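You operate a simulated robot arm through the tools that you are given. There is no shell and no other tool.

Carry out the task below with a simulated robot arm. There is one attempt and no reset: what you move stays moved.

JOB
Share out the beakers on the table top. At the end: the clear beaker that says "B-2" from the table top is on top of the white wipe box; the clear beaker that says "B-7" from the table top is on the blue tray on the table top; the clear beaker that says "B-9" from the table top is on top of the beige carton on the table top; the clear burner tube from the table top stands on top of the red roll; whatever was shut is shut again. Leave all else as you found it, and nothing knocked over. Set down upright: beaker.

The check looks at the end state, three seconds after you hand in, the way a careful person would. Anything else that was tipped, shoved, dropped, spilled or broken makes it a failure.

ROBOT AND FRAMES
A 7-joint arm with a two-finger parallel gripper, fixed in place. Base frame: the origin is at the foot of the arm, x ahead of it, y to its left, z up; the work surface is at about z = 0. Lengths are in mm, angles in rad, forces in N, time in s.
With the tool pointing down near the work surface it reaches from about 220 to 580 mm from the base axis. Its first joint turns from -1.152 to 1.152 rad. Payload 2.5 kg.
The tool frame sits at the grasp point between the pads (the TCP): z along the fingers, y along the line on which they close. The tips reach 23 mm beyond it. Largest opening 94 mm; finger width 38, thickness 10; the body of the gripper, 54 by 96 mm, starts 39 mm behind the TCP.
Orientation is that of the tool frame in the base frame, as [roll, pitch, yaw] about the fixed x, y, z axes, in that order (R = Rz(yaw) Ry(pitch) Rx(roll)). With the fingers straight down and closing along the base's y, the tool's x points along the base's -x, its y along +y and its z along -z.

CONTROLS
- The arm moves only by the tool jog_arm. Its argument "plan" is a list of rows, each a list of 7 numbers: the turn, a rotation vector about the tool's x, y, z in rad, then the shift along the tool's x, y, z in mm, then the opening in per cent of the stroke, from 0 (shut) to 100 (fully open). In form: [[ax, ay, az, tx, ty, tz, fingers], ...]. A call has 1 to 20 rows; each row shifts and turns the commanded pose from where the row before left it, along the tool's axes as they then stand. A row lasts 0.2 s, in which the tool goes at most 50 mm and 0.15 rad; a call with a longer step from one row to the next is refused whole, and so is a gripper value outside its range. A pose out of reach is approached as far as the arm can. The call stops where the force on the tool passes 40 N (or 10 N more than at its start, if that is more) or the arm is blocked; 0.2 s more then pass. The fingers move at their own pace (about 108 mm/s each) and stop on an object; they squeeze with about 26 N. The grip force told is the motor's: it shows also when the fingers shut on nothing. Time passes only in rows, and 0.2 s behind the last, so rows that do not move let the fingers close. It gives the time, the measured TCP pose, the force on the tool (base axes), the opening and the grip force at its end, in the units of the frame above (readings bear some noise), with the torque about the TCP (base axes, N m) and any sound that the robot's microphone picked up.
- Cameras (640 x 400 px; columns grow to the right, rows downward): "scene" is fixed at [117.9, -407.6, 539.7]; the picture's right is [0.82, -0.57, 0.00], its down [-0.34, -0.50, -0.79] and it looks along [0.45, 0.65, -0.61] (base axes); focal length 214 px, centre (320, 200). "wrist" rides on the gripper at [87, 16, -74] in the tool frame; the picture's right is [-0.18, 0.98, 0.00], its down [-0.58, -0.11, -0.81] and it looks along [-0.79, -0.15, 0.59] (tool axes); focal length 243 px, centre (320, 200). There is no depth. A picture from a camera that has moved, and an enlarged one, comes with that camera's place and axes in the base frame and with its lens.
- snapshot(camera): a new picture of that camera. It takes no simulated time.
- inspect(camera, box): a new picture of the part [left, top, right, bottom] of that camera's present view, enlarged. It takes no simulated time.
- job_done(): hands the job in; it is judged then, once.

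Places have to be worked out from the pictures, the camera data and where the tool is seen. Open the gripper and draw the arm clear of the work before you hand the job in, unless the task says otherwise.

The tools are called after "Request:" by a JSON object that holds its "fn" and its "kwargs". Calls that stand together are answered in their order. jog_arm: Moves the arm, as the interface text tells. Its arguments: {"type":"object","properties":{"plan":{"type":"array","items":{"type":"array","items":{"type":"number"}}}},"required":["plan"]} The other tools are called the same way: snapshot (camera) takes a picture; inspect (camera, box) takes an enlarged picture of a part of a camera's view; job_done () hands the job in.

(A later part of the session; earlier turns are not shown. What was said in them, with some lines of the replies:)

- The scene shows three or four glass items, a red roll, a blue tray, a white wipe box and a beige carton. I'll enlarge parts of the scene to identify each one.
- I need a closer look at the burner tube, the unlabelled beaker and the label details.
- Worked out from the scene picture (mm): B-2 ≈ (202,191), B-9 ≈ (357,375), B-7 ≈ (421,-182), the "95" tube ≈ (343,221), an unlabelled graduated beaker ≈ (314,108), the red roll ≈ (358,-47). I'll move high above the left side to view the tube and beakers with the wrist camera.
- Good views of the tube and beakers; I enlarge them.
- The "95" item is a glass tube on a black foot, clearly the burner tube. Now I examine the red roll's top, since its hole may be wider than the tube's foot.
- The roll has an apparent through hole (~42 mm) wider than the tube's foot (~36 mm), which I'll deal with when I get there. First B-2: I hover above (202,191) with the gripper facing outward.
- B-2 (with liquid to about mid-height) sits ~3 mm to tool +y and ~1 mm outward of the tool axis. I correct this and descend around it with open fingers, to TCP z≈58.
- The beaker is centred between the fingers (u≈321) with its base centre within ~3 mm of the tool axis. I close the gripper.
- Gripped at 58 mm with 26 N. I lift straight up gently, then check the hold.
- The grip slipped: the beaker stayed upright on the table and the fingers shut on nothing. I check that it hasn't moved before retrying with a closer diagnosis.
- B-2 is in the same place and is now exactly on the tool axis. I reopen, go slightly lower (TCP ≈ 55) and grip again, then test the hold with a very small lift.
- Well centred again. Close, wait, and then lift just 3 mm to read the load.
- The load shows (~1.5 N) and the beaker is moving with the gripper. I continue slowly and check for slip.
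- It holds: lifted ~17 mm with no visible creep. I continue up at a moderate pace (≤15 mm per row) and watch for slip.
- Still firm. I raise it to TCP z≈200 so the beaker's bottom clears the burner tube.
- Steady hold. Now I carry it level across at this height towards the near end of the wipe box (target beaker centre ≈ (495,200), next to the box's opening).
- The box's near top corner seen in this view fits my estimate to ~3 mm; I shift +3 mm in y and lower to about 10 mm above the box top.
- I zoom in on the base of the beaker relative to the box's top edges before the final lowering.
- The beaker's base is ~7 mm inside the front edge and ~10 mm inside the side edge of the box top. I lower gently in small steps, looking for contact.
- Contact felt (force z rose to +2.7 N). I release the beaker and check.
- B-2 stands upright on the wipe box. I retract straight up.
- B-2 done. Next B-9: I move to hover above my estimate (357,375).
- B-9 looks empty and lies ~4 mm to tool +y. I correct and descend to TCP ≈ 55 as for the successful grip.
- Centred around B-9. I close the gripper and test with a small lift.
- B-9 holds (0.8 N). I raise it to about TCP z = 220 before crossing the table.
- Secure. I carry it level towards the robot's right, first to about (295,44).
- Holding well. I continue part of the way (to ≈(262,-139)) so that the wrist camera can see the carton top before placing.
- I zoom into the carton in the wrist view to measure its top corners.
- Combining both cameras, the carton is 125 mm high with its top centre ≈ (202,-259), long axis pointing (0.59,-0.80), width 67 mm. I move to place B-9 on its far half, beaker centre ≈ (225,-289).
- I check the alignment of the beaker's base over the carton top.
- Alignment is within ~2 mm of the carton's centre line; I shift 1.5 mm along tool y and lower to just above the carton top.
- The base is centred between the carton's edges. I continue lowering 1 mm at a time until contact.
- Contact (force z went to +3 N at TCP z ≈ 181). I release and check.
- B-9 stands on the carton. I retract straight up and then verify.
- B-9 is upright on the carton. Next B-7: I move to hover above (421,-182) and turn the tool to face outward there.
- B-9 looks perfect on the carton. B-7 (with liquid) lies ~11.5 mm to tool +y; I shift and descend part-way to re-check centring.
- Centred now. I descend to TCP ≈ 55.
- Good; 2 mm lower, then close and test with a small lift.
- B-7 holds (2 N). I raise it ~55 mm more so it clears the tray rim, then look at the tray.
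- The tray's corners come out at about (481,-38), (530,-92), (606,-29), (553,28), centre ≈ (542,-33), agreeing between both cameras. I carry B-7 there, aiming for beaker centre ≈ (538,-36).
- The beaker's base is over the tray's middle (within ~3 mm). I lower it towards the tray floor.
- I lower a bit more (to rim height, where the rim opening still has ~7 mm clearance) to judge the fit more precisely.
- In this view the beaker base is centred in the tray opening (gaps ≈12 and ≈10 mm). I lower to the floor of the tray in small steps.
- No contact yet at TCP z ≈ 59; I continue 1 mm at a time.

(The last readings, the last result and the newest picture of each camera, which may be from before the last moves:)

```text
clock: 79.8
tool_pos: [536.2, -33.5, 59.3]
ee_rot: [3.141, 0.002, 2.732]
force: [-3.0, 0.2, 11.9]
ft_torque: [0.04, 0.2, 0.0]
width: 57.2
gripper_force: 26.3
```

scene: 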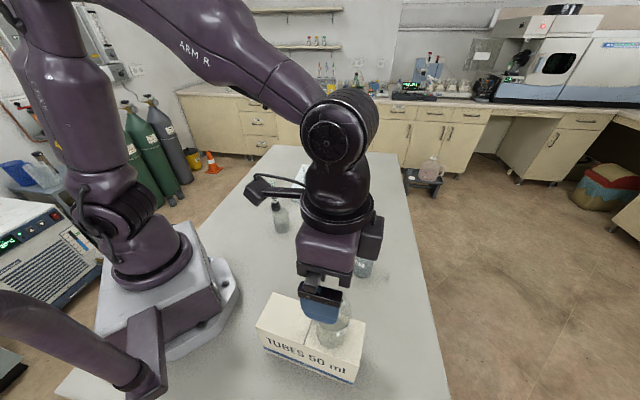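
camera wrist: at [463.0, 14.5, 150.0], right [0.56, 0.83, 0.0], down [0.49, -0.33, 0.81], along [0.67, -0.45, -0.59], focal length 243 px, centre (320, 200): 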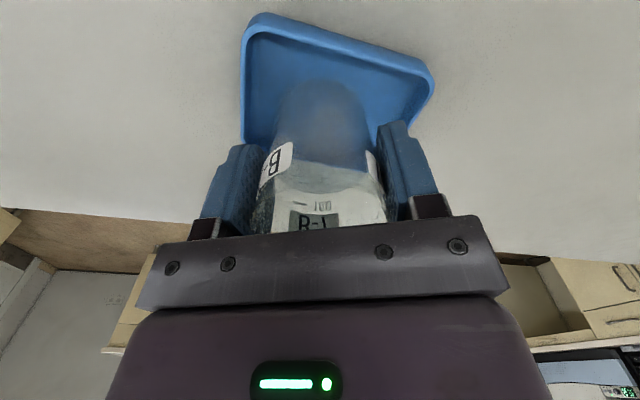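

Firm contact now (11.9 N). I ease back 1 mm to unload, then release.

Request:
{"fn": "jog_arm", "kwargs": {"plan": [[0, 0, 0, 0, 0, -0.8, 0], [0, 0, 0, 0, 0, 0, 0], [0, 0, 0, 0, 0, 0, 66], [0, 0, 0, 0, 0, 0, 75], [0, 0, 0, 0, 0, 0, 100], [0, 0, 0, 0, 0, 0, 100]]}}

Request:
{"fn": "snapshot", "kwargs": {"camera": "wrist"}}

Request:
{"fn": "inspect", "kwargs": {"camera": "scene", "box": [330, 180, 400, 245]}}

```text
clock: 81.2
tool_pos: [535.3, -34.9, 58.1]
ee_rot: [-3.141, 0.0, 2.73]
force: [0.0, -0.5, 0.1]
ft_torque: [-0.02, -0.03, -0.03]
width: 94.0
gripper_force: 0.1
```

```text
taken
camera wrist: at [462.9, 14.5, 132.8], right [0.56, 0.83, 0.0], down [0.49, -0.33, 0.81], along [0.67, -0.45, -0.59], focal length 243 px, centre (320, 200)
```

wrist: 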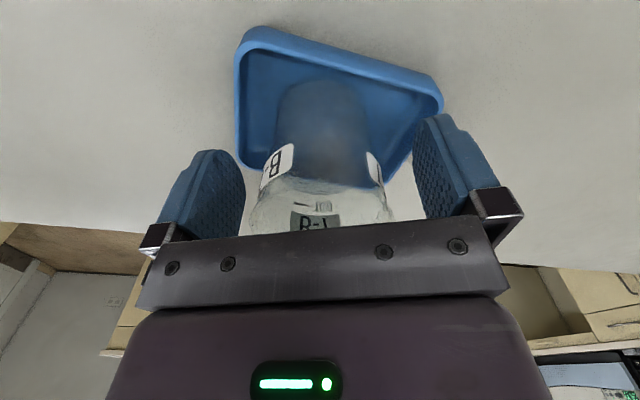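

```text
6.15 times, centred on (365, 212) of scene
camera zoom: at [117.9, -407.6, 539.7], right [0.82, -0.57, 0.0], down [-0.34, -0.5, -0.79], along [0.45, 0.65, -0.61], focal length 1320 px, centre (43, 123)
```

zoom: 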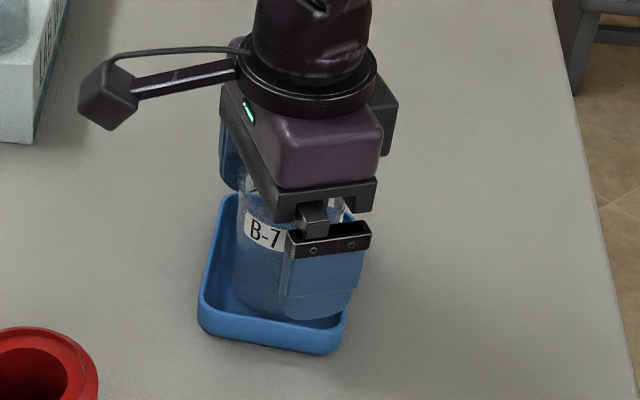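

Released with B-7 upright in the tray. I retract straight up and verify.

Request:
{"fn": "jog_arm", "kwargs": {"plan": [[0, 0, 0, 0, 0, -6, 100], [0, 0, 0, 0, 0, -14, 100], [0, 0, 0, 0, 0, -30, 100], [0, 0, 0, 0, 0, -40, 100], [0, 0, 0, 0, 0, -40, 100], [0, 0, 0, 0, 0, -40, 100], [0, 0, 0, 0, 0, -30, 100], [0, 0, 0, 0, 0, 0, 100]]}}

Request:
{"fn": "snapshot", "kwargs": {"camera": "wrist"}}

Request:
{"fn": "inspect", "kwargs": {"camera": "scene", "box": [280, 180, 400, 280]}}

```text
clock: 83.0
tool_pos: [536.1, -33.7, 258.4]
ee_rot: [-3.141, 0.0, 2.732]
force: [0.4, -0.4, 0.4]
ft_torque: [-0.01, -0.02, 0.02]
width: 94.1
gripper_force: 0.0
```

```text
taken
camera wrist: at [462.5, 14.1, 333.1], right [0.56, 0.83, 0.0], down [0.49, -0.33, 0.81], along [0.67, -0.45, -0.59], focal length 243 px, centre (320, 200)
```

wrist: 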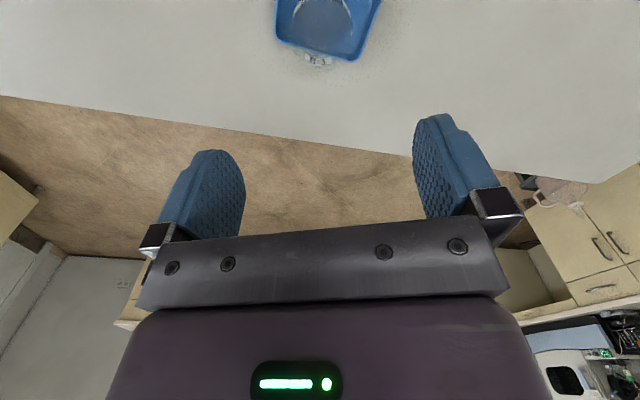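

```text
4.00 times, centred on (340, 230) of scene
camera zoom: at [117.9, -407.6, 539.7], right [0.82, -0.57, 0.0], down [-0.34, -0.5, -0.79], along [0.45, 0.65, -0.61], focal length 858 px, centre (240, 80)
```

zoom: 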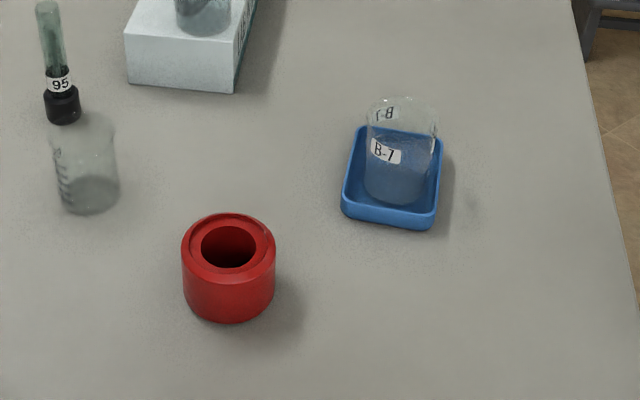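

B-7 is done. Now the burner tube: first I inspect the red roll from above with the wrist camera to settle its geometry and exact place.

Request:
{"fn": "jog_arm", "kwargs": {"plan": [[0, 0, 0, 35.65, -16.67, 6.3, 100], [0, 0, 0, 35.65, -16.67, 6.3, 100], [0, 0, 0, 35.65, -16.67, 6.3, 100], [0, 0, 0, 35.65, -16.67, 6.3, 100], [0, 0, 0, 35.65, -16.67, 6.3, 100], [0, 0, 0, 35.65, -16.67, 6.3, 100], [0, 0, -0.14, 0, 0, 0, 100], [0, 0, -0.14, 0, 0, 0, 100], [0, 0, 0, 0, 0, 0, 100]]}}

Request:
{"fn": "snapshot", "kwargs": {"camera": "wrist"}}

Request:
{"fn": "inspect", "kwargs": {"camera": "wrist", "box": [250, 0, 410, 120]}}

```text
clock: 85.0
tool_pos: [299.7, -41.6, 220.4]
ee_rot: [-3.139, -0.001, 3.012]
force: [-0.6, 0.1, -0.4]
ft_torque: [-0.02, 0.0, -0.01]
width: 93.9
gripper_force: 0.1
```

```text
taken
camera wrist: at [215.9, -14.3, 294.7], right [0.31, 0.95, 0.0], down [0.56, -0.18, 0.81], along [0.77, -0.25, -0.59], focal length 243 px, centre (320, 200)
```

wrist: 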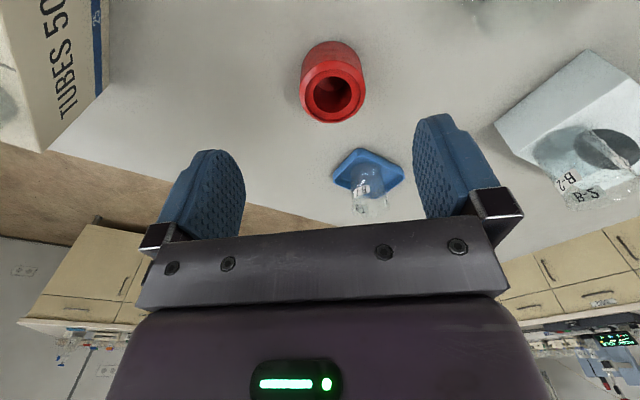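

```text
3.33 times, centred on (330, 60) of wrist
camera zoom: at [215.9, -14.3, 294.7], right [0.31, 0.95, 0.0], down [0.56, -0.18, 0.81], along [0.77, -0.25, -0.59], focal length 809 px, centre (287, 667)
```

zoom: 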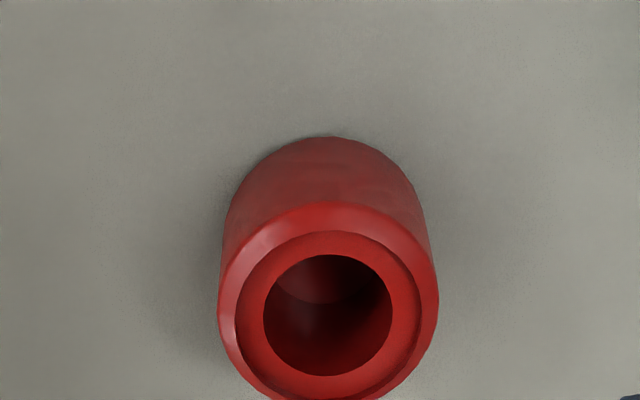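

I zoom right into the hole to see whether it goes through.

Request:
{"fn": "inspect", "kwargs": {"camera": "wrist", "box": [305, 55, 365, 125]}}

Request:
{"fn": "inspect", "kwargs": {"camera": "scene", "box": [300, 228, 334, 256]}}

```text
5.71 times, centred on (335, 90) of wrist
camera zoom: at [215.9, -14.3, 294.7], right [0.31, 0.95, 0.0], down [0.56, -0.18, 0.81], along [0.77, -0.25, -0.59], focal length 1386 px, centre (234, 829)
```

zoom: 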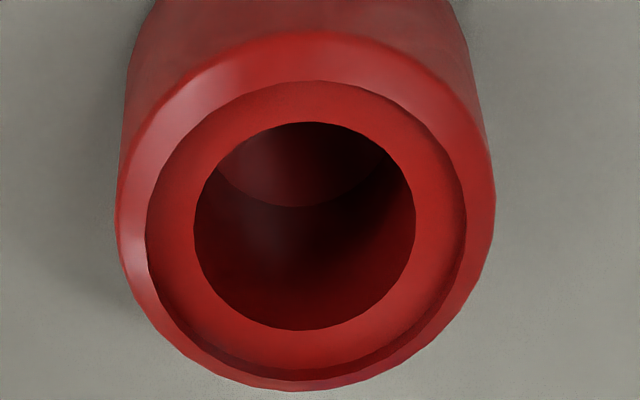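

```text
14.29 times, centred on (317, 242) of scene
camera zoom: at [117.9, -407.6, 539.7], right [0.82, -0.57, 0.0], down [-0.34, -0.5, -0.79], along [0.45, 0.65, -0.61], focal length 3064 px, centre (363, -400)
```

zoom: 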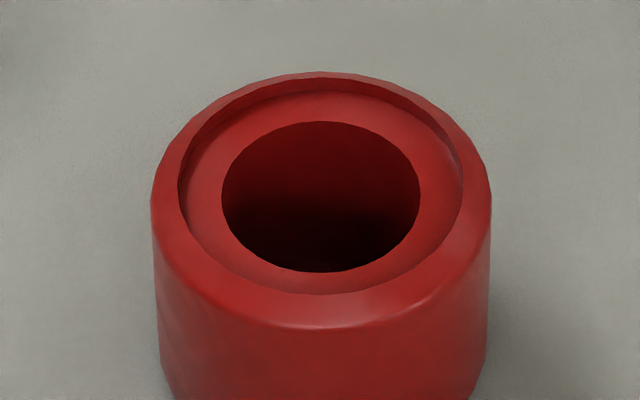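

The hole is a deep (visually through) bore of ~42 mm with a recessed ring; roll centre ≈ (361.5,-47.4). I'll feel for contact when placing. Now I go to hover above the burner tube at ≈(343,221).

Request:
{"fn": "jog_arm", "kwargs": {"plan": [[0, 0, 0, -1.5, 44.3, 0, 100], [0, 0, 0, -1.5, 44.3, 0, 100], [0, 0, 0, -1.5, 44.3, 0, 100], [0, 0, 0, -1.5, 44.3, 0, 100], [0, 0, 0, -1.5, 44.3, 0, 100], [0, 0, 0, -1.5, 44.3, 0, 100], [0, 0, -0.1404, 0, 0, 0, 100], [0, 0, -0.1404, 0, 0, 0, 100], [0, 0, -0.1404, 0, 0, 0, 100], [0, 0, -0.1404, 0, 0, 0, 100], [0, 0, -0.1404, 0, 0, 0, 100], [0, 0, 0, 0, 0, 0, 100]]}}

Request:
{"fn": "snapshot", "kwargs": {"camera": "wrist"}}

Request:
{"fn": "inspect", "kwargs": {"camera": "wrist", "box": [260, 0, 400, 110]}}

Request:
{"fn": "inspect", "kwargs": {"camera": "scene", "box": [220, 120, 340, 230]}}

```text
clock: 87.6
tool_pos: [343.2, 221.3, 221.5]
ee_rot: [-3.14, -0.001, -2.569]
force: [-0.2, 0.2, -0.5]
ft_torque: [0.02, 0.0, -0.02]
width: 94.2
gripper_force: 0.1
```

```text
taken
camera wrist: at [262.0, 187.5, 295.1], right [-0.38, 0.93, 0.0], down [0.55, 0.22, 0.81], along [0.75, 0.31, -0.59], focal length 243 px, centre (320, 200)
```

wrist: 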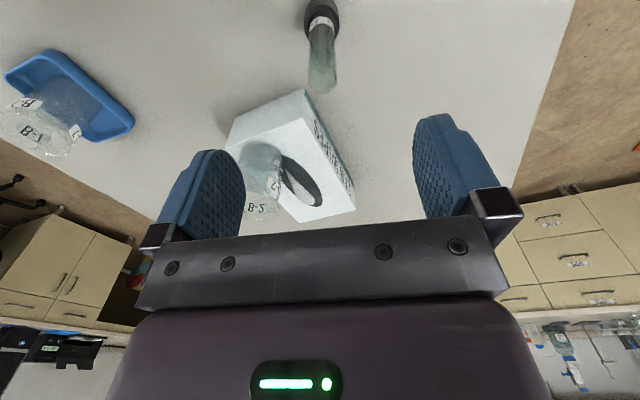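

```text
3.64 times, centred on (330, 55) of wrist
camera zoom: at [262.0, 187.5, 295.1], right [-0.38, 0.93, 0.0], down [0.55, 0.22, 0.81], along [0.75, 0.31, -0.59], focal length 882 px, centre (284, 727)
```

zoom: 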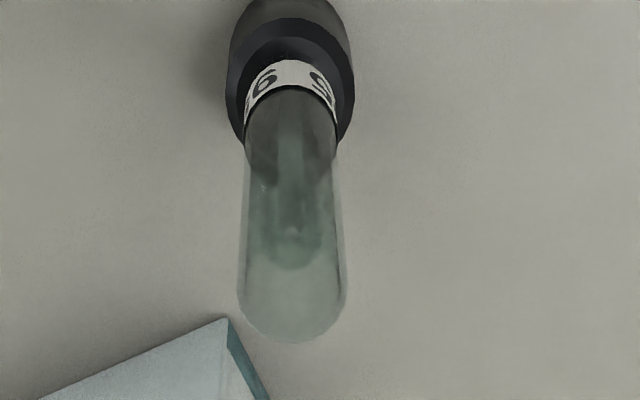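

```text
3.64 times, centred on (280, 175) of scene
camera zoom: at [117.9, -407.6, 539.7], right [0.82, -0.57, 0.0], down [-0.34, -0.5, -0.79], along [0.45, 0.65, -0.61], focal length 780 px, centre (466, 291)
```

zoom: 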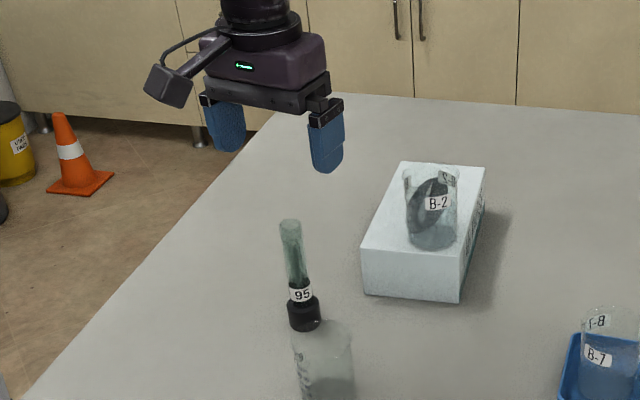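

The tube's axis is ≈(343.3,223.4), top at ~125 mm. I centre on it and descend with open fingers to TCP z ≈ 96 (palm stays ~10 mm above the tube's top).

Request:
{"fn": "jog_arm", "kwargs": {"plan": [[0, 0, 0, -1.2, 1.7, 0, 100], [0, 0, 0, 0, 0, 35, 100], [0, 0, 0, 0, 0, 35, 100], [0, 0, 0, 0, 0, 28, 100], [0, 0, 0, 0, 0, 18, 100], [0, 0, 0, 0, 0, 9, 100], [0, 0, 0, 0, 0, 0, 100]]}}

Request:
{"fn": "snapshot", "kwargs": {"camera": "wrist"}}

Request:
{"fn": "inspect", "kwargs": {"camera": "scene", "box": [240, 150, 320, 220]}}

```text
clock: 89.2
tool_pos: [343.4, 223.3, 95.8]
ee_rot: [3.141, 0.0, -2.571]
force: [0.2, 0.2, 1.0]
ft_torque: [0.0, -0.01, -0.02]
width: 93.9
gripper_force: 0.0
```

```text
taken
camera wrist: at [261.9, 189.0, 169.5], right [-0.38, 0.93, 0.0], down [0.55, 0.22, 0.81], along [0.75, 0.3, -0.59], focal length 243 px, centre (320, 200)
```

wrist: 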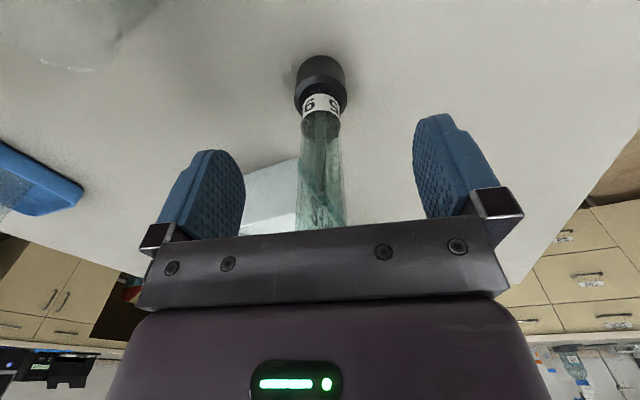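

```text
5.71 times, centred on (280, 185) of scene
camera zoom: at [117.9, -407.6, 539.7], right [0.82, -0.57, 0.0], down [-0.34, -0.5, -0.79], along [0.45, 0.65, -0.61], focal length 1226 px, centre (549, 286)
```

zoom: 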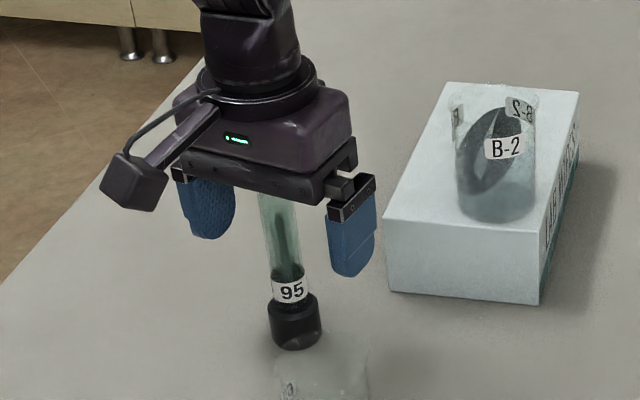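

The tube is centred between the fingers. I close gradually to touch it gently, then grip.

Request:
{"fn": "jog_arm", "kwargs": {"plan": [[0, 0, 0, 0, 0, 0, 65], [0, 0, 0, 0, 0, 0, 45], [0, 0, 0, 0, 0, 0, 33], [0, 0, 0, 0, 0, 0, 28], [0, 0, 0, 0, 0, 0, 25], [0, 0, 0, 0, 0, 0, 22], [0, 0, 0, 0, 0, 0, 10], [0, 0, 0, 0, 0, 0, 0], [0, 0, 0, 0, 0, 0, 0]]}}

Request:
{"fn": "snapshot", "kwargs": {"camera": "wrist"}}

Request:
{"fn": "inspect", "kwargs": {"camera": "scene", "box": [240, 150, 320, 220]}}

```text
clock: 91.2
tool_pos: [343.7, 222.5, 95.6]
ee_rot: [-3.141, 0.0, -2.569]
force: [0.3, -0.2, 0.5]
ft_torque: [-0.01, -0.02, 0.0]
width: 21.0
gripper_force: 25.0
```

```text
taken
camera wrist: at [261.9, 189.1, 169.8], right [-0.38, 0.93, 0.0], down [0.55, 0.22, 0.81], along [0.75, 0.3, -0.59], focal length 243 px, centre (320, 200)
```

wrist: 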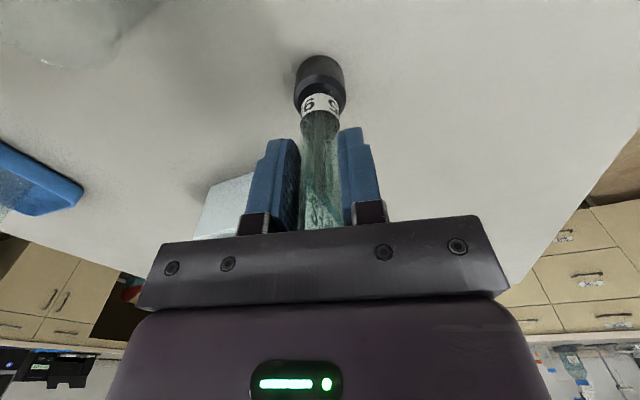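

```text
5.71 times, centred on (280, 185) of scene
camera zoom: at [117.9, -407.6, 539.7], right [0.82, -0.57, 0.0], down [-0.34, -0.5, -0.79], along [0.45, 0.65, -0.61], focal length 1226 px, centre (549, 286)
```

zoom: 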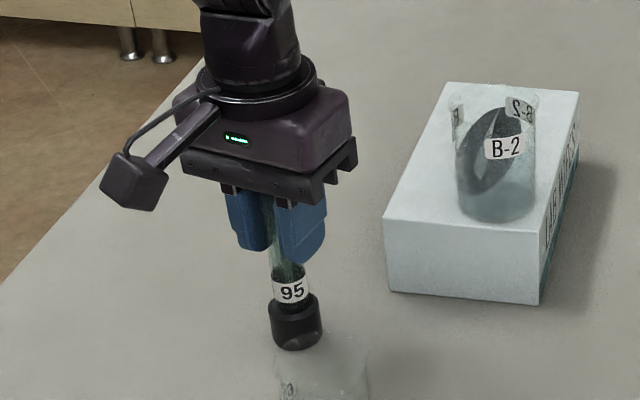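

Gripped at 21 mm. I test with a slow small lift.

Request:
{"fn": "jog_arm", "kwargs": {"plan": [[0, 0, 0, 0, 0, -1, 0], [0, 0, 0, 0, 0, -2, 0], [0, 0, 0, 0, 0, -3, 0], [0, 0, 0, 0, 0, -4, 0], [0, 0, 0, 0, 0, -4, 0], [0, 0, 0, 0, 0, -4, 0], [0, 0, 0, 0, 0, -2, 0], [0, 0, 0, 0, 0, 0, 0]]}}

Request:
{"fn": "snapshot", "kwargs": {"camera": "wrist"}}

Request:
{"fn": "inspect", "kwargs": {"camera": "scene", "box": [240, 150, 320, 220]}}

```text
clock: 93.0
tool_pos: [343.3, 223.5, 115.0]
ee_rot: [-3.141, -0.001, -2.57]
force: [0.2, -0.4, 0.1]
ft_torque: [-0.01, 0.01, 0.0]
width: 21.2
gripper_force: 25.1
```

```text
taken
camera wrist: at [262.0, 189.6, 189.9], right [-0.38, 0.93, 0.0], down [0.55, 0.22, 0.81], along [0.75, 0.3, -0.59], focal length 243 px, centre (320, 200)
```

wrist: 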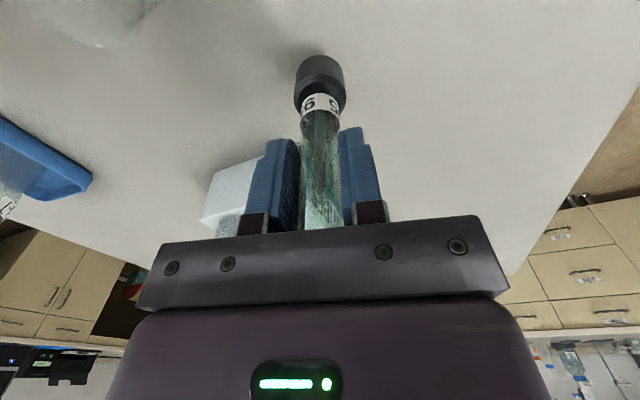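

```text
5.71 times, centred on (280, 185) of scene
camera zoom: at [117.9, -407.6, 539.7], right [0.82, -0.57, 0.0], down [-0.34, -0.5, -0.79], along [0.45, 0.65, -0.61], focal length 1226 px, centre (549, 286)
```

zoom: 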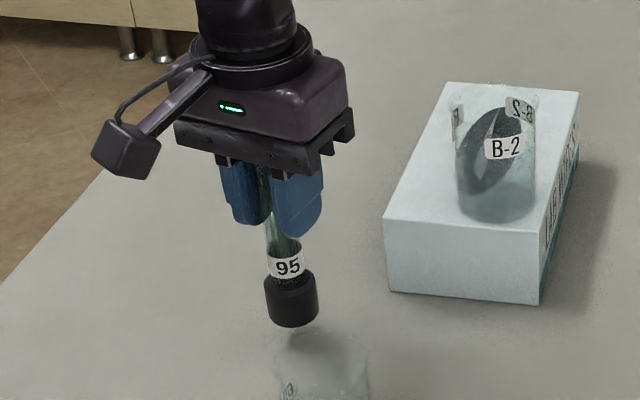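

The tube is lifted cleanly. I raise it to clear the beakers, then carry it toward the roll.

Request:
{"fn": "jog_arm", "kwargs": {"plan": [[0, 0, 0, 0, 0, -4, 0], [0, 0, 0, 0, 0, -8, 0], [0, 0, 0, 0, 0, -11, 0], [0, 0, 0, 0, 0, -12, 0], [0, 0, 0, 0, 0, -12, 0], [0, 0, 0, 0, 0, -12, 0], [0, 0, 0, 0, 0, -12, 0], [0, 0, 0, 0, 0, -11, 0], [0, 0, 0, 0, 0, -7, 0], [0, 0, 0, 0, 0, -3, 0], [0, 0, 0, 0, 0, 0, 0]]}}

Request:
{"fn": "snapshot", "kwargs": {"camera": "wrist"}}

```text
clock: 95.4
tool_pos: [342.8, 222.8, 207.4]
ee_rot: [-3.141, -0.001, -2.572]
force: [-0.3, 0.4, -0.8]
ft_torque: [0.0, 0.0, 0.05]
width: 21.4
gripper_force: 25.2
```

```text
taken
camera wrist: at [261.8, 190.1, 282.1], right [-0.38, 0.93, 0.0], down [0.55, 0.22, 0.81], along [0.75, 0.3, -0.59], focal length 243 px, centre (320, 200)
```

wrist: 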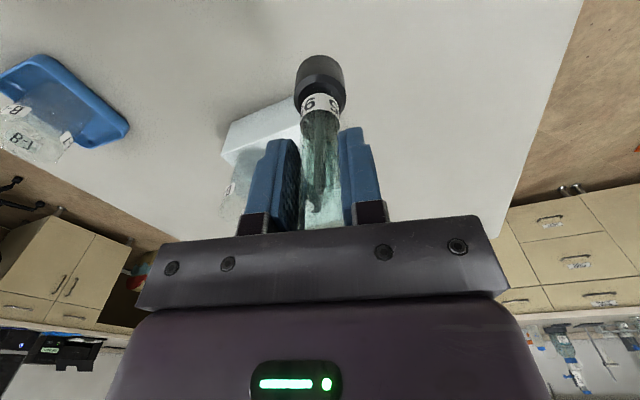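

Steady. I carry it level to above the red roll.

Request:
{"fn": "jog_arm", "kwargs": {"plan": [[0, 0, 0, 2.25, -4.06, 0, 0], [0, 0, 0, 4.5, -8.11, 0, 0], [0, 0, 0, 6.76, -12.17, 0, 0], [0, 0, 0, 7.506, -13.517, 0, 0], [0, 0, 0, 7.506, -13.517, 0, 0], [0, 0, 0, 7.506, -13.517, 0, 0], [0, 0, 0, 7.506, -13.517, 0, 0], [0, 0, 0, 7.506, -13.517, 0, 0], [0, 0, 0, 7.506, -13.517, 0, 0], [0, 0, 0, 7.506, -13.517, 0, 0], [0, 0, 0, 7.506, -13.517, 0, 0], [0, 0, 0, 7.506, -13.517, 0, 0], [0, 0, 0, 7.506, -13.517, 0, 0], [0, 0, 0, 7.506, -13.517, 0, 0], [0, 0, 0, 7.506, -13.517, 0, 0], [0, 0, 0, 7.506, -13.517, 0, 0], [0, 0, 0, 7.506, -13.517, 0, 0], [0, 0, 0, 6.76, -12.17, 0, 0], [0, 0, 0, 4.5, -8.11, 0, 0], [0, 0, 0, 2.25, -4.06, 0, 0]]}}

Request:
{"fn": "snapshot", "kwargs": {"camera": "wrist"}}

Request:
{"fn": "inspect", "kwargs": {"camera": "wrist", "box": [250, 0, 390, 110]}}

Request:
{"fn": "inspect", "kwargs": {"camera": "scene", "box": [280, 180, 360, 280]}}

```text
clock: 99.6
tool_pos: [361.3, -48.6, 207.8]
ee_rot: [-3.141, 0.0, -2.57]
force: [-0.3, -0.7, -0.8]
ft_torque: [0.0, -0.03, -0.01]
width: 21.1
gripper_force: 24.7
```

```text
taken
camera wrist: at [279.5, -81.6, 281.9], right [-0.38, 0.93, 0.0], down [0.55, 0.22, 0.81], along [0.75, 0.3, -0.59], focal length 243 px, centre (320, 200)
```

wrist: 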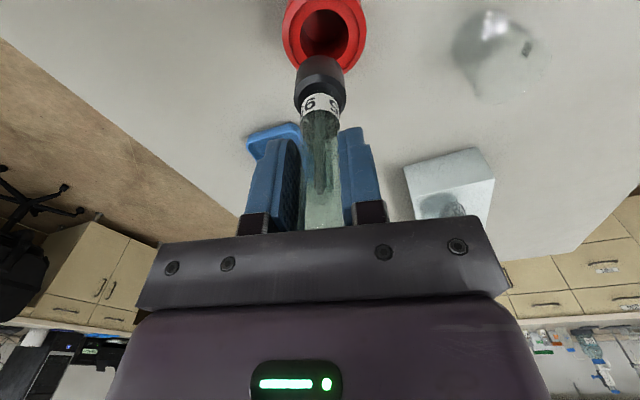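

```text
3.64 times, centred on (320, 55) of wrist
camera zoom: at [279.5, -81.6, 281.9], right [-0.38, 0.93, 0.0], down [0.55, 0.22, 0.81], along [0.75, 0.3, -0.59], focal length 882 px, centre (320, 727)
```

zoom: 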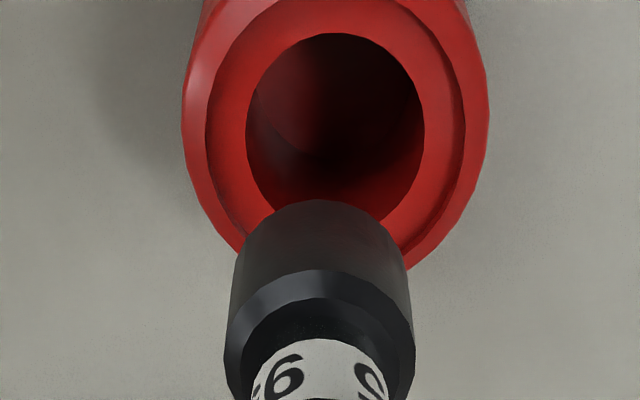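

```text
4.00 times, centred on (320, 230) of scene
camera zoom: at [117.9, -407.6, 539.7], right [0.82, -0.57, 0.0], down [-0.34, -0.5, -0.79], along [0.45, 0.65, -0.61], focal length 858 px, centre (320, 80)
```

zoom: 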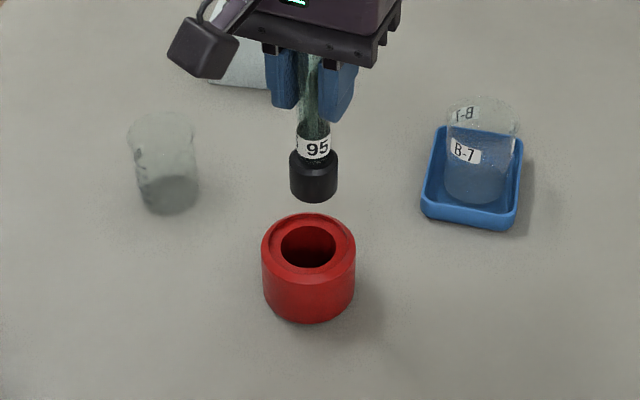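

Comparing both views, the roll's axis lies ≈3.4 mm to tool +y of the tube's axis. I shift and lower to about 12 mm above the roll, then re-check.

Request:
{"fn": "jog_arm", "kwargs": {"plan": [[0, 0, 0, 0.4, 3.4, 0, 0], [0, 0, 0, 0, 0, 5, 0], [0, 0, 0, 0, 0, 9, 0], [0, 0, 0, 0, 0, 10, 0], [0, 0, 0, 0, 0, 10, 0], [0, 0, 0, 0, 0, 8, 0], [0, 0, 0, 0, 0, 4, 0], [0, 0, 0, 0, 0, 2, 0], [0, 0, 0, 0, 0, 0, 0]]}}

Request:
{"fn": "snapshot", "kwargs": {"camera": "wrist"}}

Request:
{"fn": "inspect", "kwargs": {"camera": "wrist", "box": [250, 0, 390, 110]}}

Request:
{"fn": "inspect", "kwargs": {"camera": "scene", "box": [290, 205, 345, 270]}}

```text
clock: 101.6
tool_pos: [358.7, -45.6, 159.3]
ee_rot: [3.141, 0.0, -2.57]
force: [-0.8, -0.5, 0.1]
ft_torque: [-0.02, 0.02, 0.01]
width: 21.3
gripper_force: 25.0
```

```text
taken
camera wrist: at [277.2, -78.9, 233.8], right [-0.38, 0.93, 0.0], down [0.55, 0.22, 0.81], along [0.75, 0.3, -0.59], focal length 243 px, centre (320, 200)
```

wrist: 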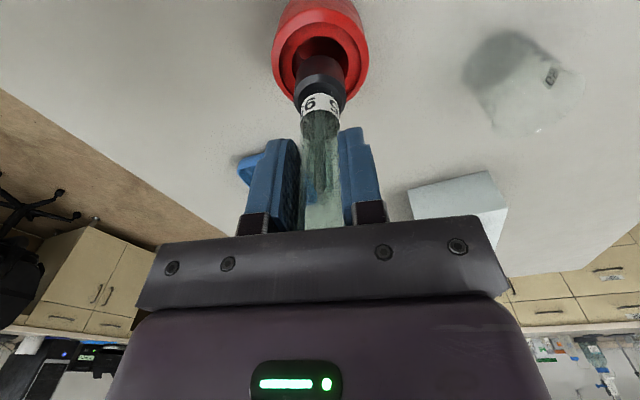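

```text
3.64 times, centred on (320, 55) of wrist
camera zoom: at [277.2, -78.9, 233.8], right [-0.38, 0.93, 0.0], down [0.55, 0.22, 0.81], along [0.75, 0.3, -0.59], focal length 882 px, centre (320, 727)
```

zoom: 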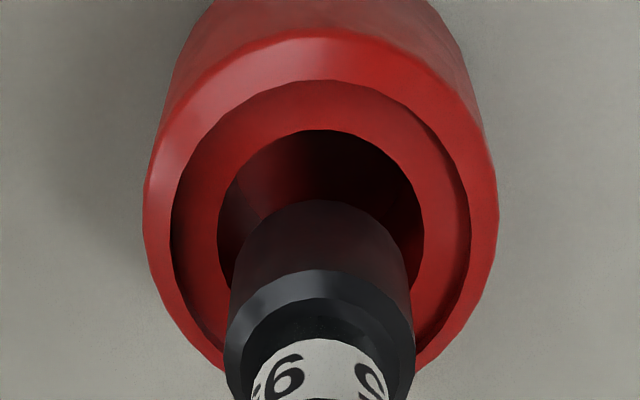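

```text
6.15 times, centred on (318, 238) of scene
camera zoom: at [117.9, -407.6, 539.7], right [0.82, -0.57, 0.0], down [-0.34, -0.5, -0.79], along [0.45, 0.65, -0.61], focal length 1320 px, centre (335, -31)
```

zoom: 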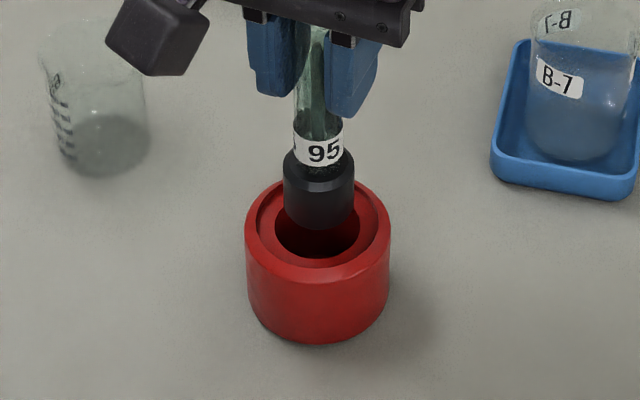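

Both views show the tube concentric with the roll. I now lower in small steps, watching for contact, which tells whether the top is solid.

Request:
{"fn": "jog_arm", "kwargs": {"plan": [[0, 0, 0, 0, 0, 3, 0], [0, 0, 0, 0, 0, 3, 0], [0, 0, 0, 0, 0, 2, 0], [0, 0, 0, 0, 0, 0, 0]]}}

Request:
{"fn": "jog_arm", "kwargs": {"plan": [[0, 0, 0, 0, 0, 1, 0], [0, 0, 0, 0, 0, 1, 0], [0, 0, 0, 0, 0, 0, 0]]}}

Request:
{"fn": "jog_arm", "kwargs": {"plan": [[0, 0, 0, 0, 0, 1, 0], [0, 0, 0, 0, 0, 1, 0], [0, 0, 0, 0, 0, 0, 0]]}}

Request:
{"fn": "jog_arm", "kwargs": {"plan": [[0, 0, 0, 0, 0, 1, 0], [0, 0, 0, 0, 0, 1, 0], [0, 0, 0, 0, 0, 0, 0]]}}

```text
clock: 102.6
tool_pos: [358.2, -47.0, 151.3]
ee_rot: [3.142, 0.0, -2.57]
force: [-0.5, -0.4, -1.5]
ft_torque: [-0.01, 0.01, 0.01]
width: 20.9
gripper_force: 24.9
```

```text
clock: 103.4
tool_pos: [359.1, -45.8, 150.4]
ee_rot: [-3.141, -0.001, -2.57]
force: [-1.5, 1.2, 3.2]
ft_torque: [-0.01, 0.08, 0.01]
width: 20.7
gripper_force: 24.9
```

```text
clock: 104.2
tool_pos: [360.2, -45.9, 147.1]
ee_rot: [3.141, 0.002, -2.569]
force: [-0.4, 2.0, 14.7]
ft_torque: [0.22, 0.04, 0.04]
width: 21.4
gripper_force: 24.6
```

```text
clock: 105.0
tool_pos: [359.0, -46.4, 145.3]
ee_rot: [3.14, 0.0, -2.57]
force: [0.9, 1.3, 14.3]
ft_torque: [0.09, 0.03, 0.02]
width: 21.3
gripper_force: 24.6
```

Contact began at TCP ≈ 150 (tube bottom ≈ 54 mm) at the roll's centre, so the top does support it; pressing further only slid the tube slightly in the fingers. I stop, ease back a little to unload, and look.

Request:
{"fn": "jog_arm", "kwargs": {"plan": [[0, 0, 0, 0, 0, -0.5, 0], [0, 0, 0, 0, 0, 0, 0]]}}

Request:
{"fn": "snapshot", "kwargs": {"camera": "wrist"}}

Request:
{"fn": "inspect", "kwargs": {"camera": "wrist", "box": [250, 0, 390, 110]}}

Request:
{"fn": "inspect", "kwargs": {"camera": "scene", "box": [290, 205, 345, 270]}}

```text
clock: 105.6
tool_pos: [358.6, -45.2, 145.7]
ee_rot: [3.141, 0.0, -2.573]
force: [2.4, -0.2, 4.6]
ft_torque: [0.06, -0.2, 0.0]
width: 21.4
gripper_force: 24.8
```

```text
taken
camera wrist: at [277.2, -79.5, 220.1], right [-0.38, 0.93, 0.0], down [0.55, 0.22, 0.81], along [0.75, 0.3, -0.59], focal length 243 px, centre (320, 200)
```

wrist: 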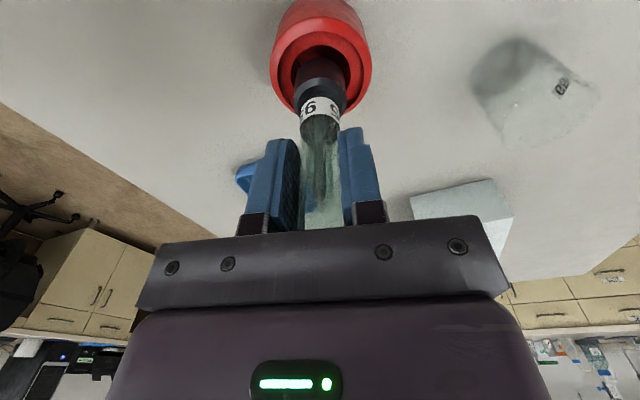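

```text
3.64 times, centred on (320, 55) of wrist
camera zoom: at [277.2, -79.5, 220.1], right [-0.38, 0.93, 0.0], down [0.55, 0.22, 0.81], along [0.75, 0.3, -0.59], focal length 882 px, centre (320, 727)
```

zoom: 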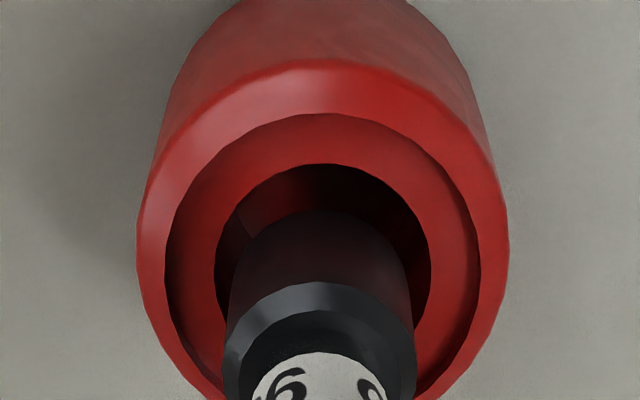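

```text
6.15 times, centred on (318, 238) of scene
camera zoom: at [117.8, -407.6, 539.8], right [0.82, -0.57, 0.0], down [-0.34, -0.5, -0.79], along [0.45, 0.65, -0.61], focal length 1320 px, centre (335, -31)
```

zoom: 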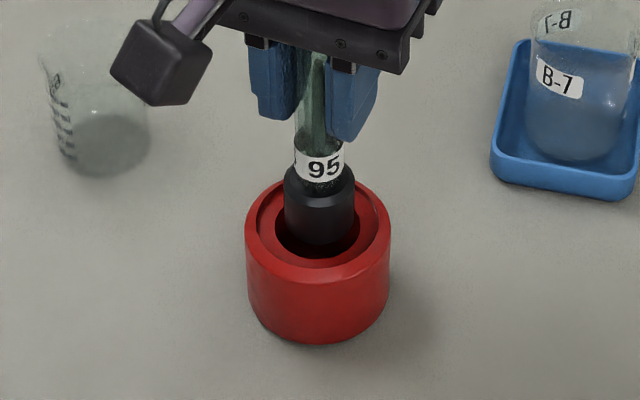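

Still concentric and upright. I ease a bit more, then open the fingers slowly.

Request:
{"fn": "jog_arm", "kwargs": {"plan": [[0, 0, 0, 0, 0, -0.3, 0], [0, 0, 0, 0, 0, 0, 0]]}}

Request:
{"fn": "jog_arm", "kwargs": {"plan": [[0, 0, 0, 0, 0, 0, 24], [0, 0, 0, 0, 0, 0, 28], [0, 0, 0, 0, 0, 0, 36], [0, 0, 0, 0, 0, 0, 50], [0, 0, 0, 0, 0, 0, 50]]}}

Request:
{"fn": "snapshot", "kwargs": {"camera": "wrist"}}

Request:
{"fn": "inspect", "kwargs": {"camera": "scene", "box": [290, 205, 345, 270]}}

```text
clock: 106.2
tool_pos: [358.0, -44.6, 145.7]
ee_rot: [3.139, -0.003, -2.569]
force: [0.4, -0.1, -0.1]
ft_torque: [0.03, -0.02, 0.0]
width: 21.1
gripper_force: 24.8
```

```text
clock: 107.4
tool_pos: [359.1, -45.0, 146.4]
ee_rot: [3.142, 0.0, -2.568]
force: [-0.3, 0.6, -0.8]
ft_torque: [0.01, 0.0, 0.0]
width: 47.1
gripper_force: 0.0
```

```text
taken
camera wrist: at [277.4, -79.1, 220.6], right [-0.38, 0.93, 0.0], down [0.55, 0.22, 0.81], along [0.75, 0.3, -0.59], focal length 243 px, centre (320, 200)
```

wrist: 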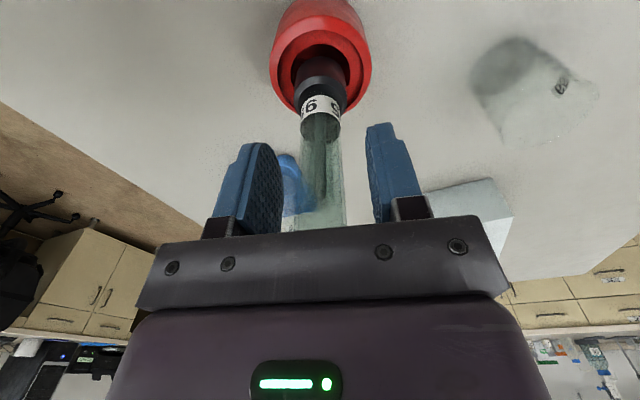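

```text
6.15 times, centred on (318, 238) of scene
camera zoom: at [117.9, -407.6, 539.7], right [0.82, -0.57, 0.0], down [-0.34, -0.5, -0.79], along [0.45, 0.65, -0.61], focal length 1320 px, centre (335, -31)
```

zoom: 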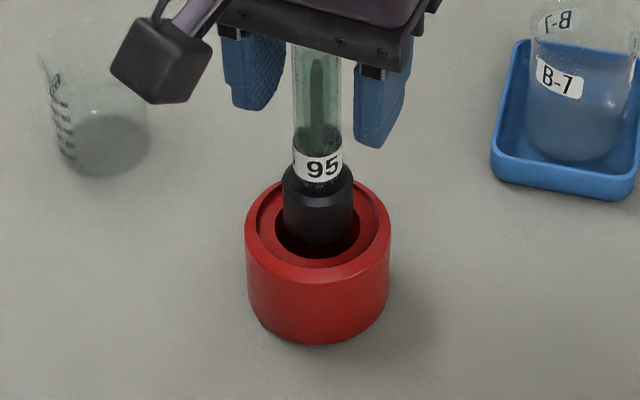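

The tube stands by itself on the roll. I open fully and retract straight up.

Request:
{"fn": "jog_arm", "kwargs": {"plan": [[0, 0, 0, 0, 0, 0, 75], [0, 0, 0, 0, 0, 0, 100], [0, 0, 0, 0, 0, -6, 100], [0, 0, 0, 0, 0, -14, 100], [0, 0, 0, 0, 0, -30, 100], [0, 0, 0, 0, 0, -40, 100], [0, 0, 0, 0, 0, -40, 100], [0, 0, 0, 0, 0, -40, 100], [0, 0, 0, 0, 0, 0, 100]]}}

Request:
{"fn": "snapshot", "kwargs": {"camera": "wrist"}}

Request:
{"fn": "snapshot", "kwargs": {"camera": "scene"}}

Request:
{"fn": "inspect", "kwargs": {"camera": "scene", "box": [280, 180, 400, 290]}}

```text
clock: 109.4
tool_pos: [358.9, -47.2, 317.0]
ee_rot: [3.141, 0.0, -2.569]
force: [-0.3, 0.5, -0.9]
ft_torque: [-0.01, -0.02, -0.01]
width: 94.3
gripper_force: 0.1
```

```text
taken
camera wrist: at [277.1, -79.7, 391.3], right [-0.38, 0.93, 0.0], down [0.55, 0.22, 0.81], along [0.75, 0.3, -0.59], focal length 243 px, centre (320, 200)
```

wrist: 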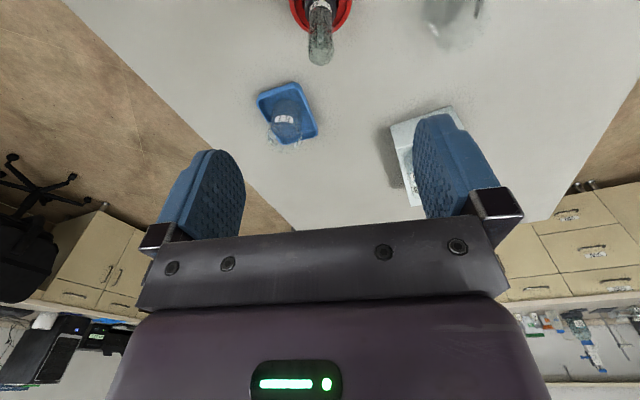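

```text
taken
```

scene: 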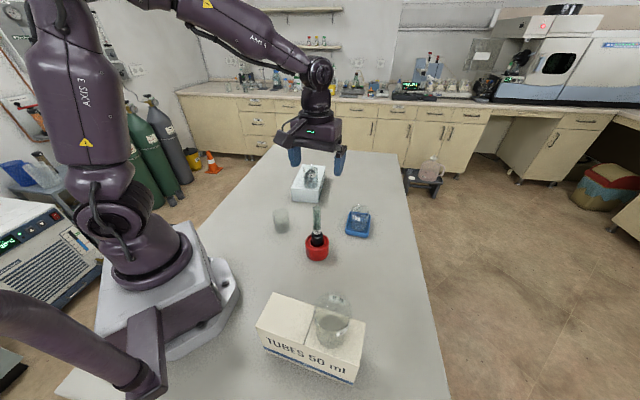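

```text
3.64 times, centred on (340, 235) of scene
camera zoom: at [117.9, -407.6, 539.7], right [0.82, -0.57, 0.0], down [-0.34, -0.5, -0.79], along [0.45, 0.65, -0.61], focal length 780 px, centre (247, 73)
```

zoom: 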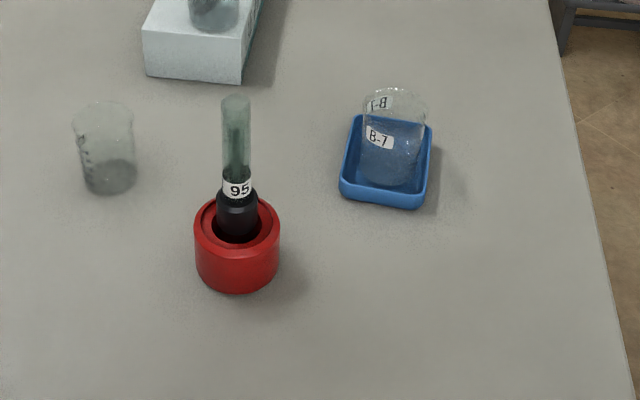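

All four items are placed and the unlabelled beaker is untouched. I raise the arm further clear and do a final close check of each item.

Request:
{"fn": "jog_arm", "kwargs": {"plan": [[0, 0, 0, 10, 0, -35, 100], [0, 0, 0, 10, 0, -35, 100], [0, 0, 0, 10, 0, -20, 100], [0, 0, 0, 0, 0, 0, 100], [0, 0, 0, 0, 0, 0, 100]]}}

Request:
{"fn": "inspect", "kwargs": {"camera": "scene", "box": [225, 150, 345, 240]}}

Request:
{"fn": "inspect", "kwargs": {"camera": "scene", "box": [240, 270, 400, 390]}}

Request:
{"fn": "inspect", "kwargs": {"camera": "scene", "box": [290, 195, 390, 275]}}

Request:
{"fn": "snapshot", "kwargs": {"camera": "scene"}}

```text
clock: 110.6
tool_pos: [333.6, -60.7, 406.4]
ee_rot: [3.141, 0.0, -2.57]
force: [0.4, -0.6, -0.3]
ft_torque: [-0.01, 0.01, 0.01]
width: 94.1
gripper_force: 0.0
```

```text
4.44 times, centred on (285, 195) of scene
camera zoom: at [117.9, -407.6, 539.7], right [0.82, -0.57, 0.0], down [-0.34, -0.5, -0.79], along [0.45, 0.65, -0.61], focal length 953 px, centre (476, 222)
```

zoom: 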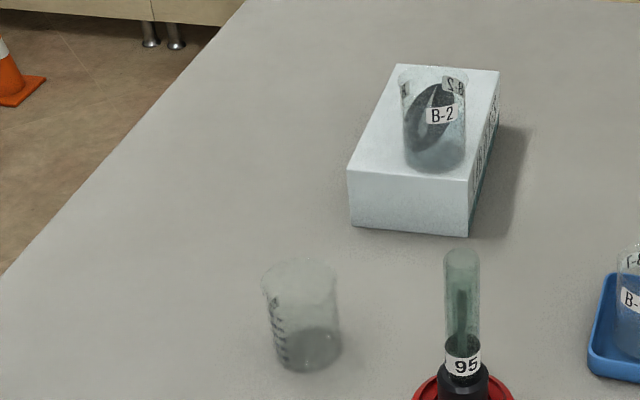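

```text
3.33 times, centred on (320, 330) of scene
camera zoom: at [117.9, -407.6, 539.7], right [0.82, -0.57, 0.0], down [-0.34, -0.5, -0.79], along [0.45, 0.65, -0.61], focal length 715 px, centre (320, -233)
```

zoom: 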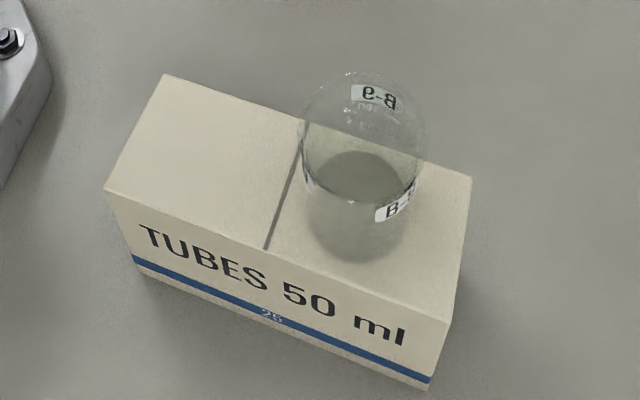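

```text
5.00 times, centred on (340, 235) of scene
camera zoom: at [117.9, -407.6, 539.7], right [0.82, -0.57, 0.0], down [-0.34, -0.5, -0.79], along [0.45, 0.65, -0.61], focal length 1072 px, centre (220, 25)
```

zoom: 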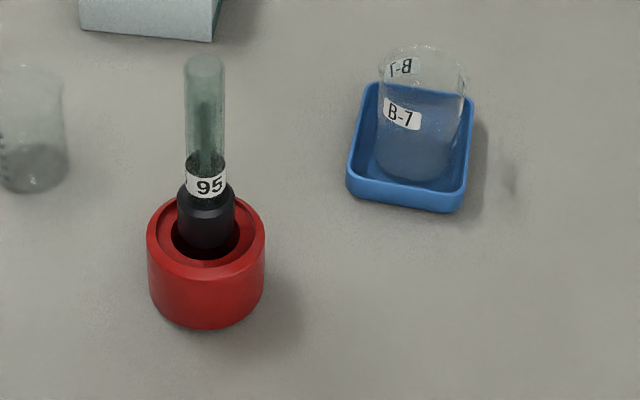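

```text
taken
```

scene: 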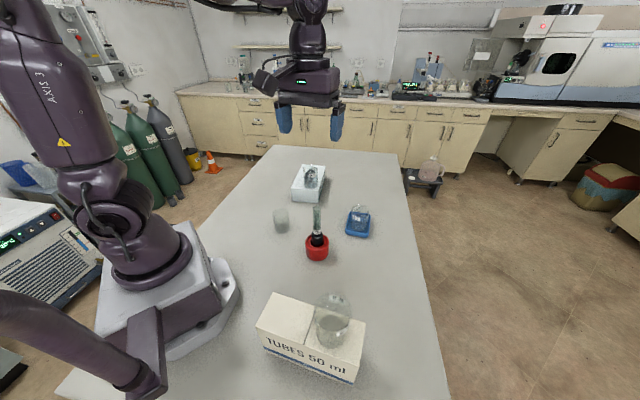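

Final check: B-2 is upright on the wipe box and B-7 is upright in the blue tray. B-9 is upright on the carton and the burner tube stands on the red roll. Everything else is where it was, the gripper is open and the arm is clear, so I hand in.

Request:
{"fn": "job_done", "kwargs": {}}

```text
The job is handed in.
```

The job is handed in, and in the last pictures every item was upright where you asked:

- **B-2:** on top of the white wipe box, at the near end beside its opening.
- **B-7:** in the blue tray.
- **B-9:** on top of the beige carton, on its far half.
- **Burner tube:** on its black foot at the centre of the red roll. The roll looks hollow there, but I felt it carry the tube before I let go.

- **B-2 slip:** my first grip on B-2 slipped. It stayed upright on the table and was not knocked; I gripped it lower and it held.
- **Burner tube:** I pressed it down slightly too far when setting it on the roll. It slid a few millimetres in the fingers but was not tipped.

I left the unlabelled graduated beaker alone and opened nothing, so nothing needed shutting. The gripper is open and the arm is raised clear of the table.
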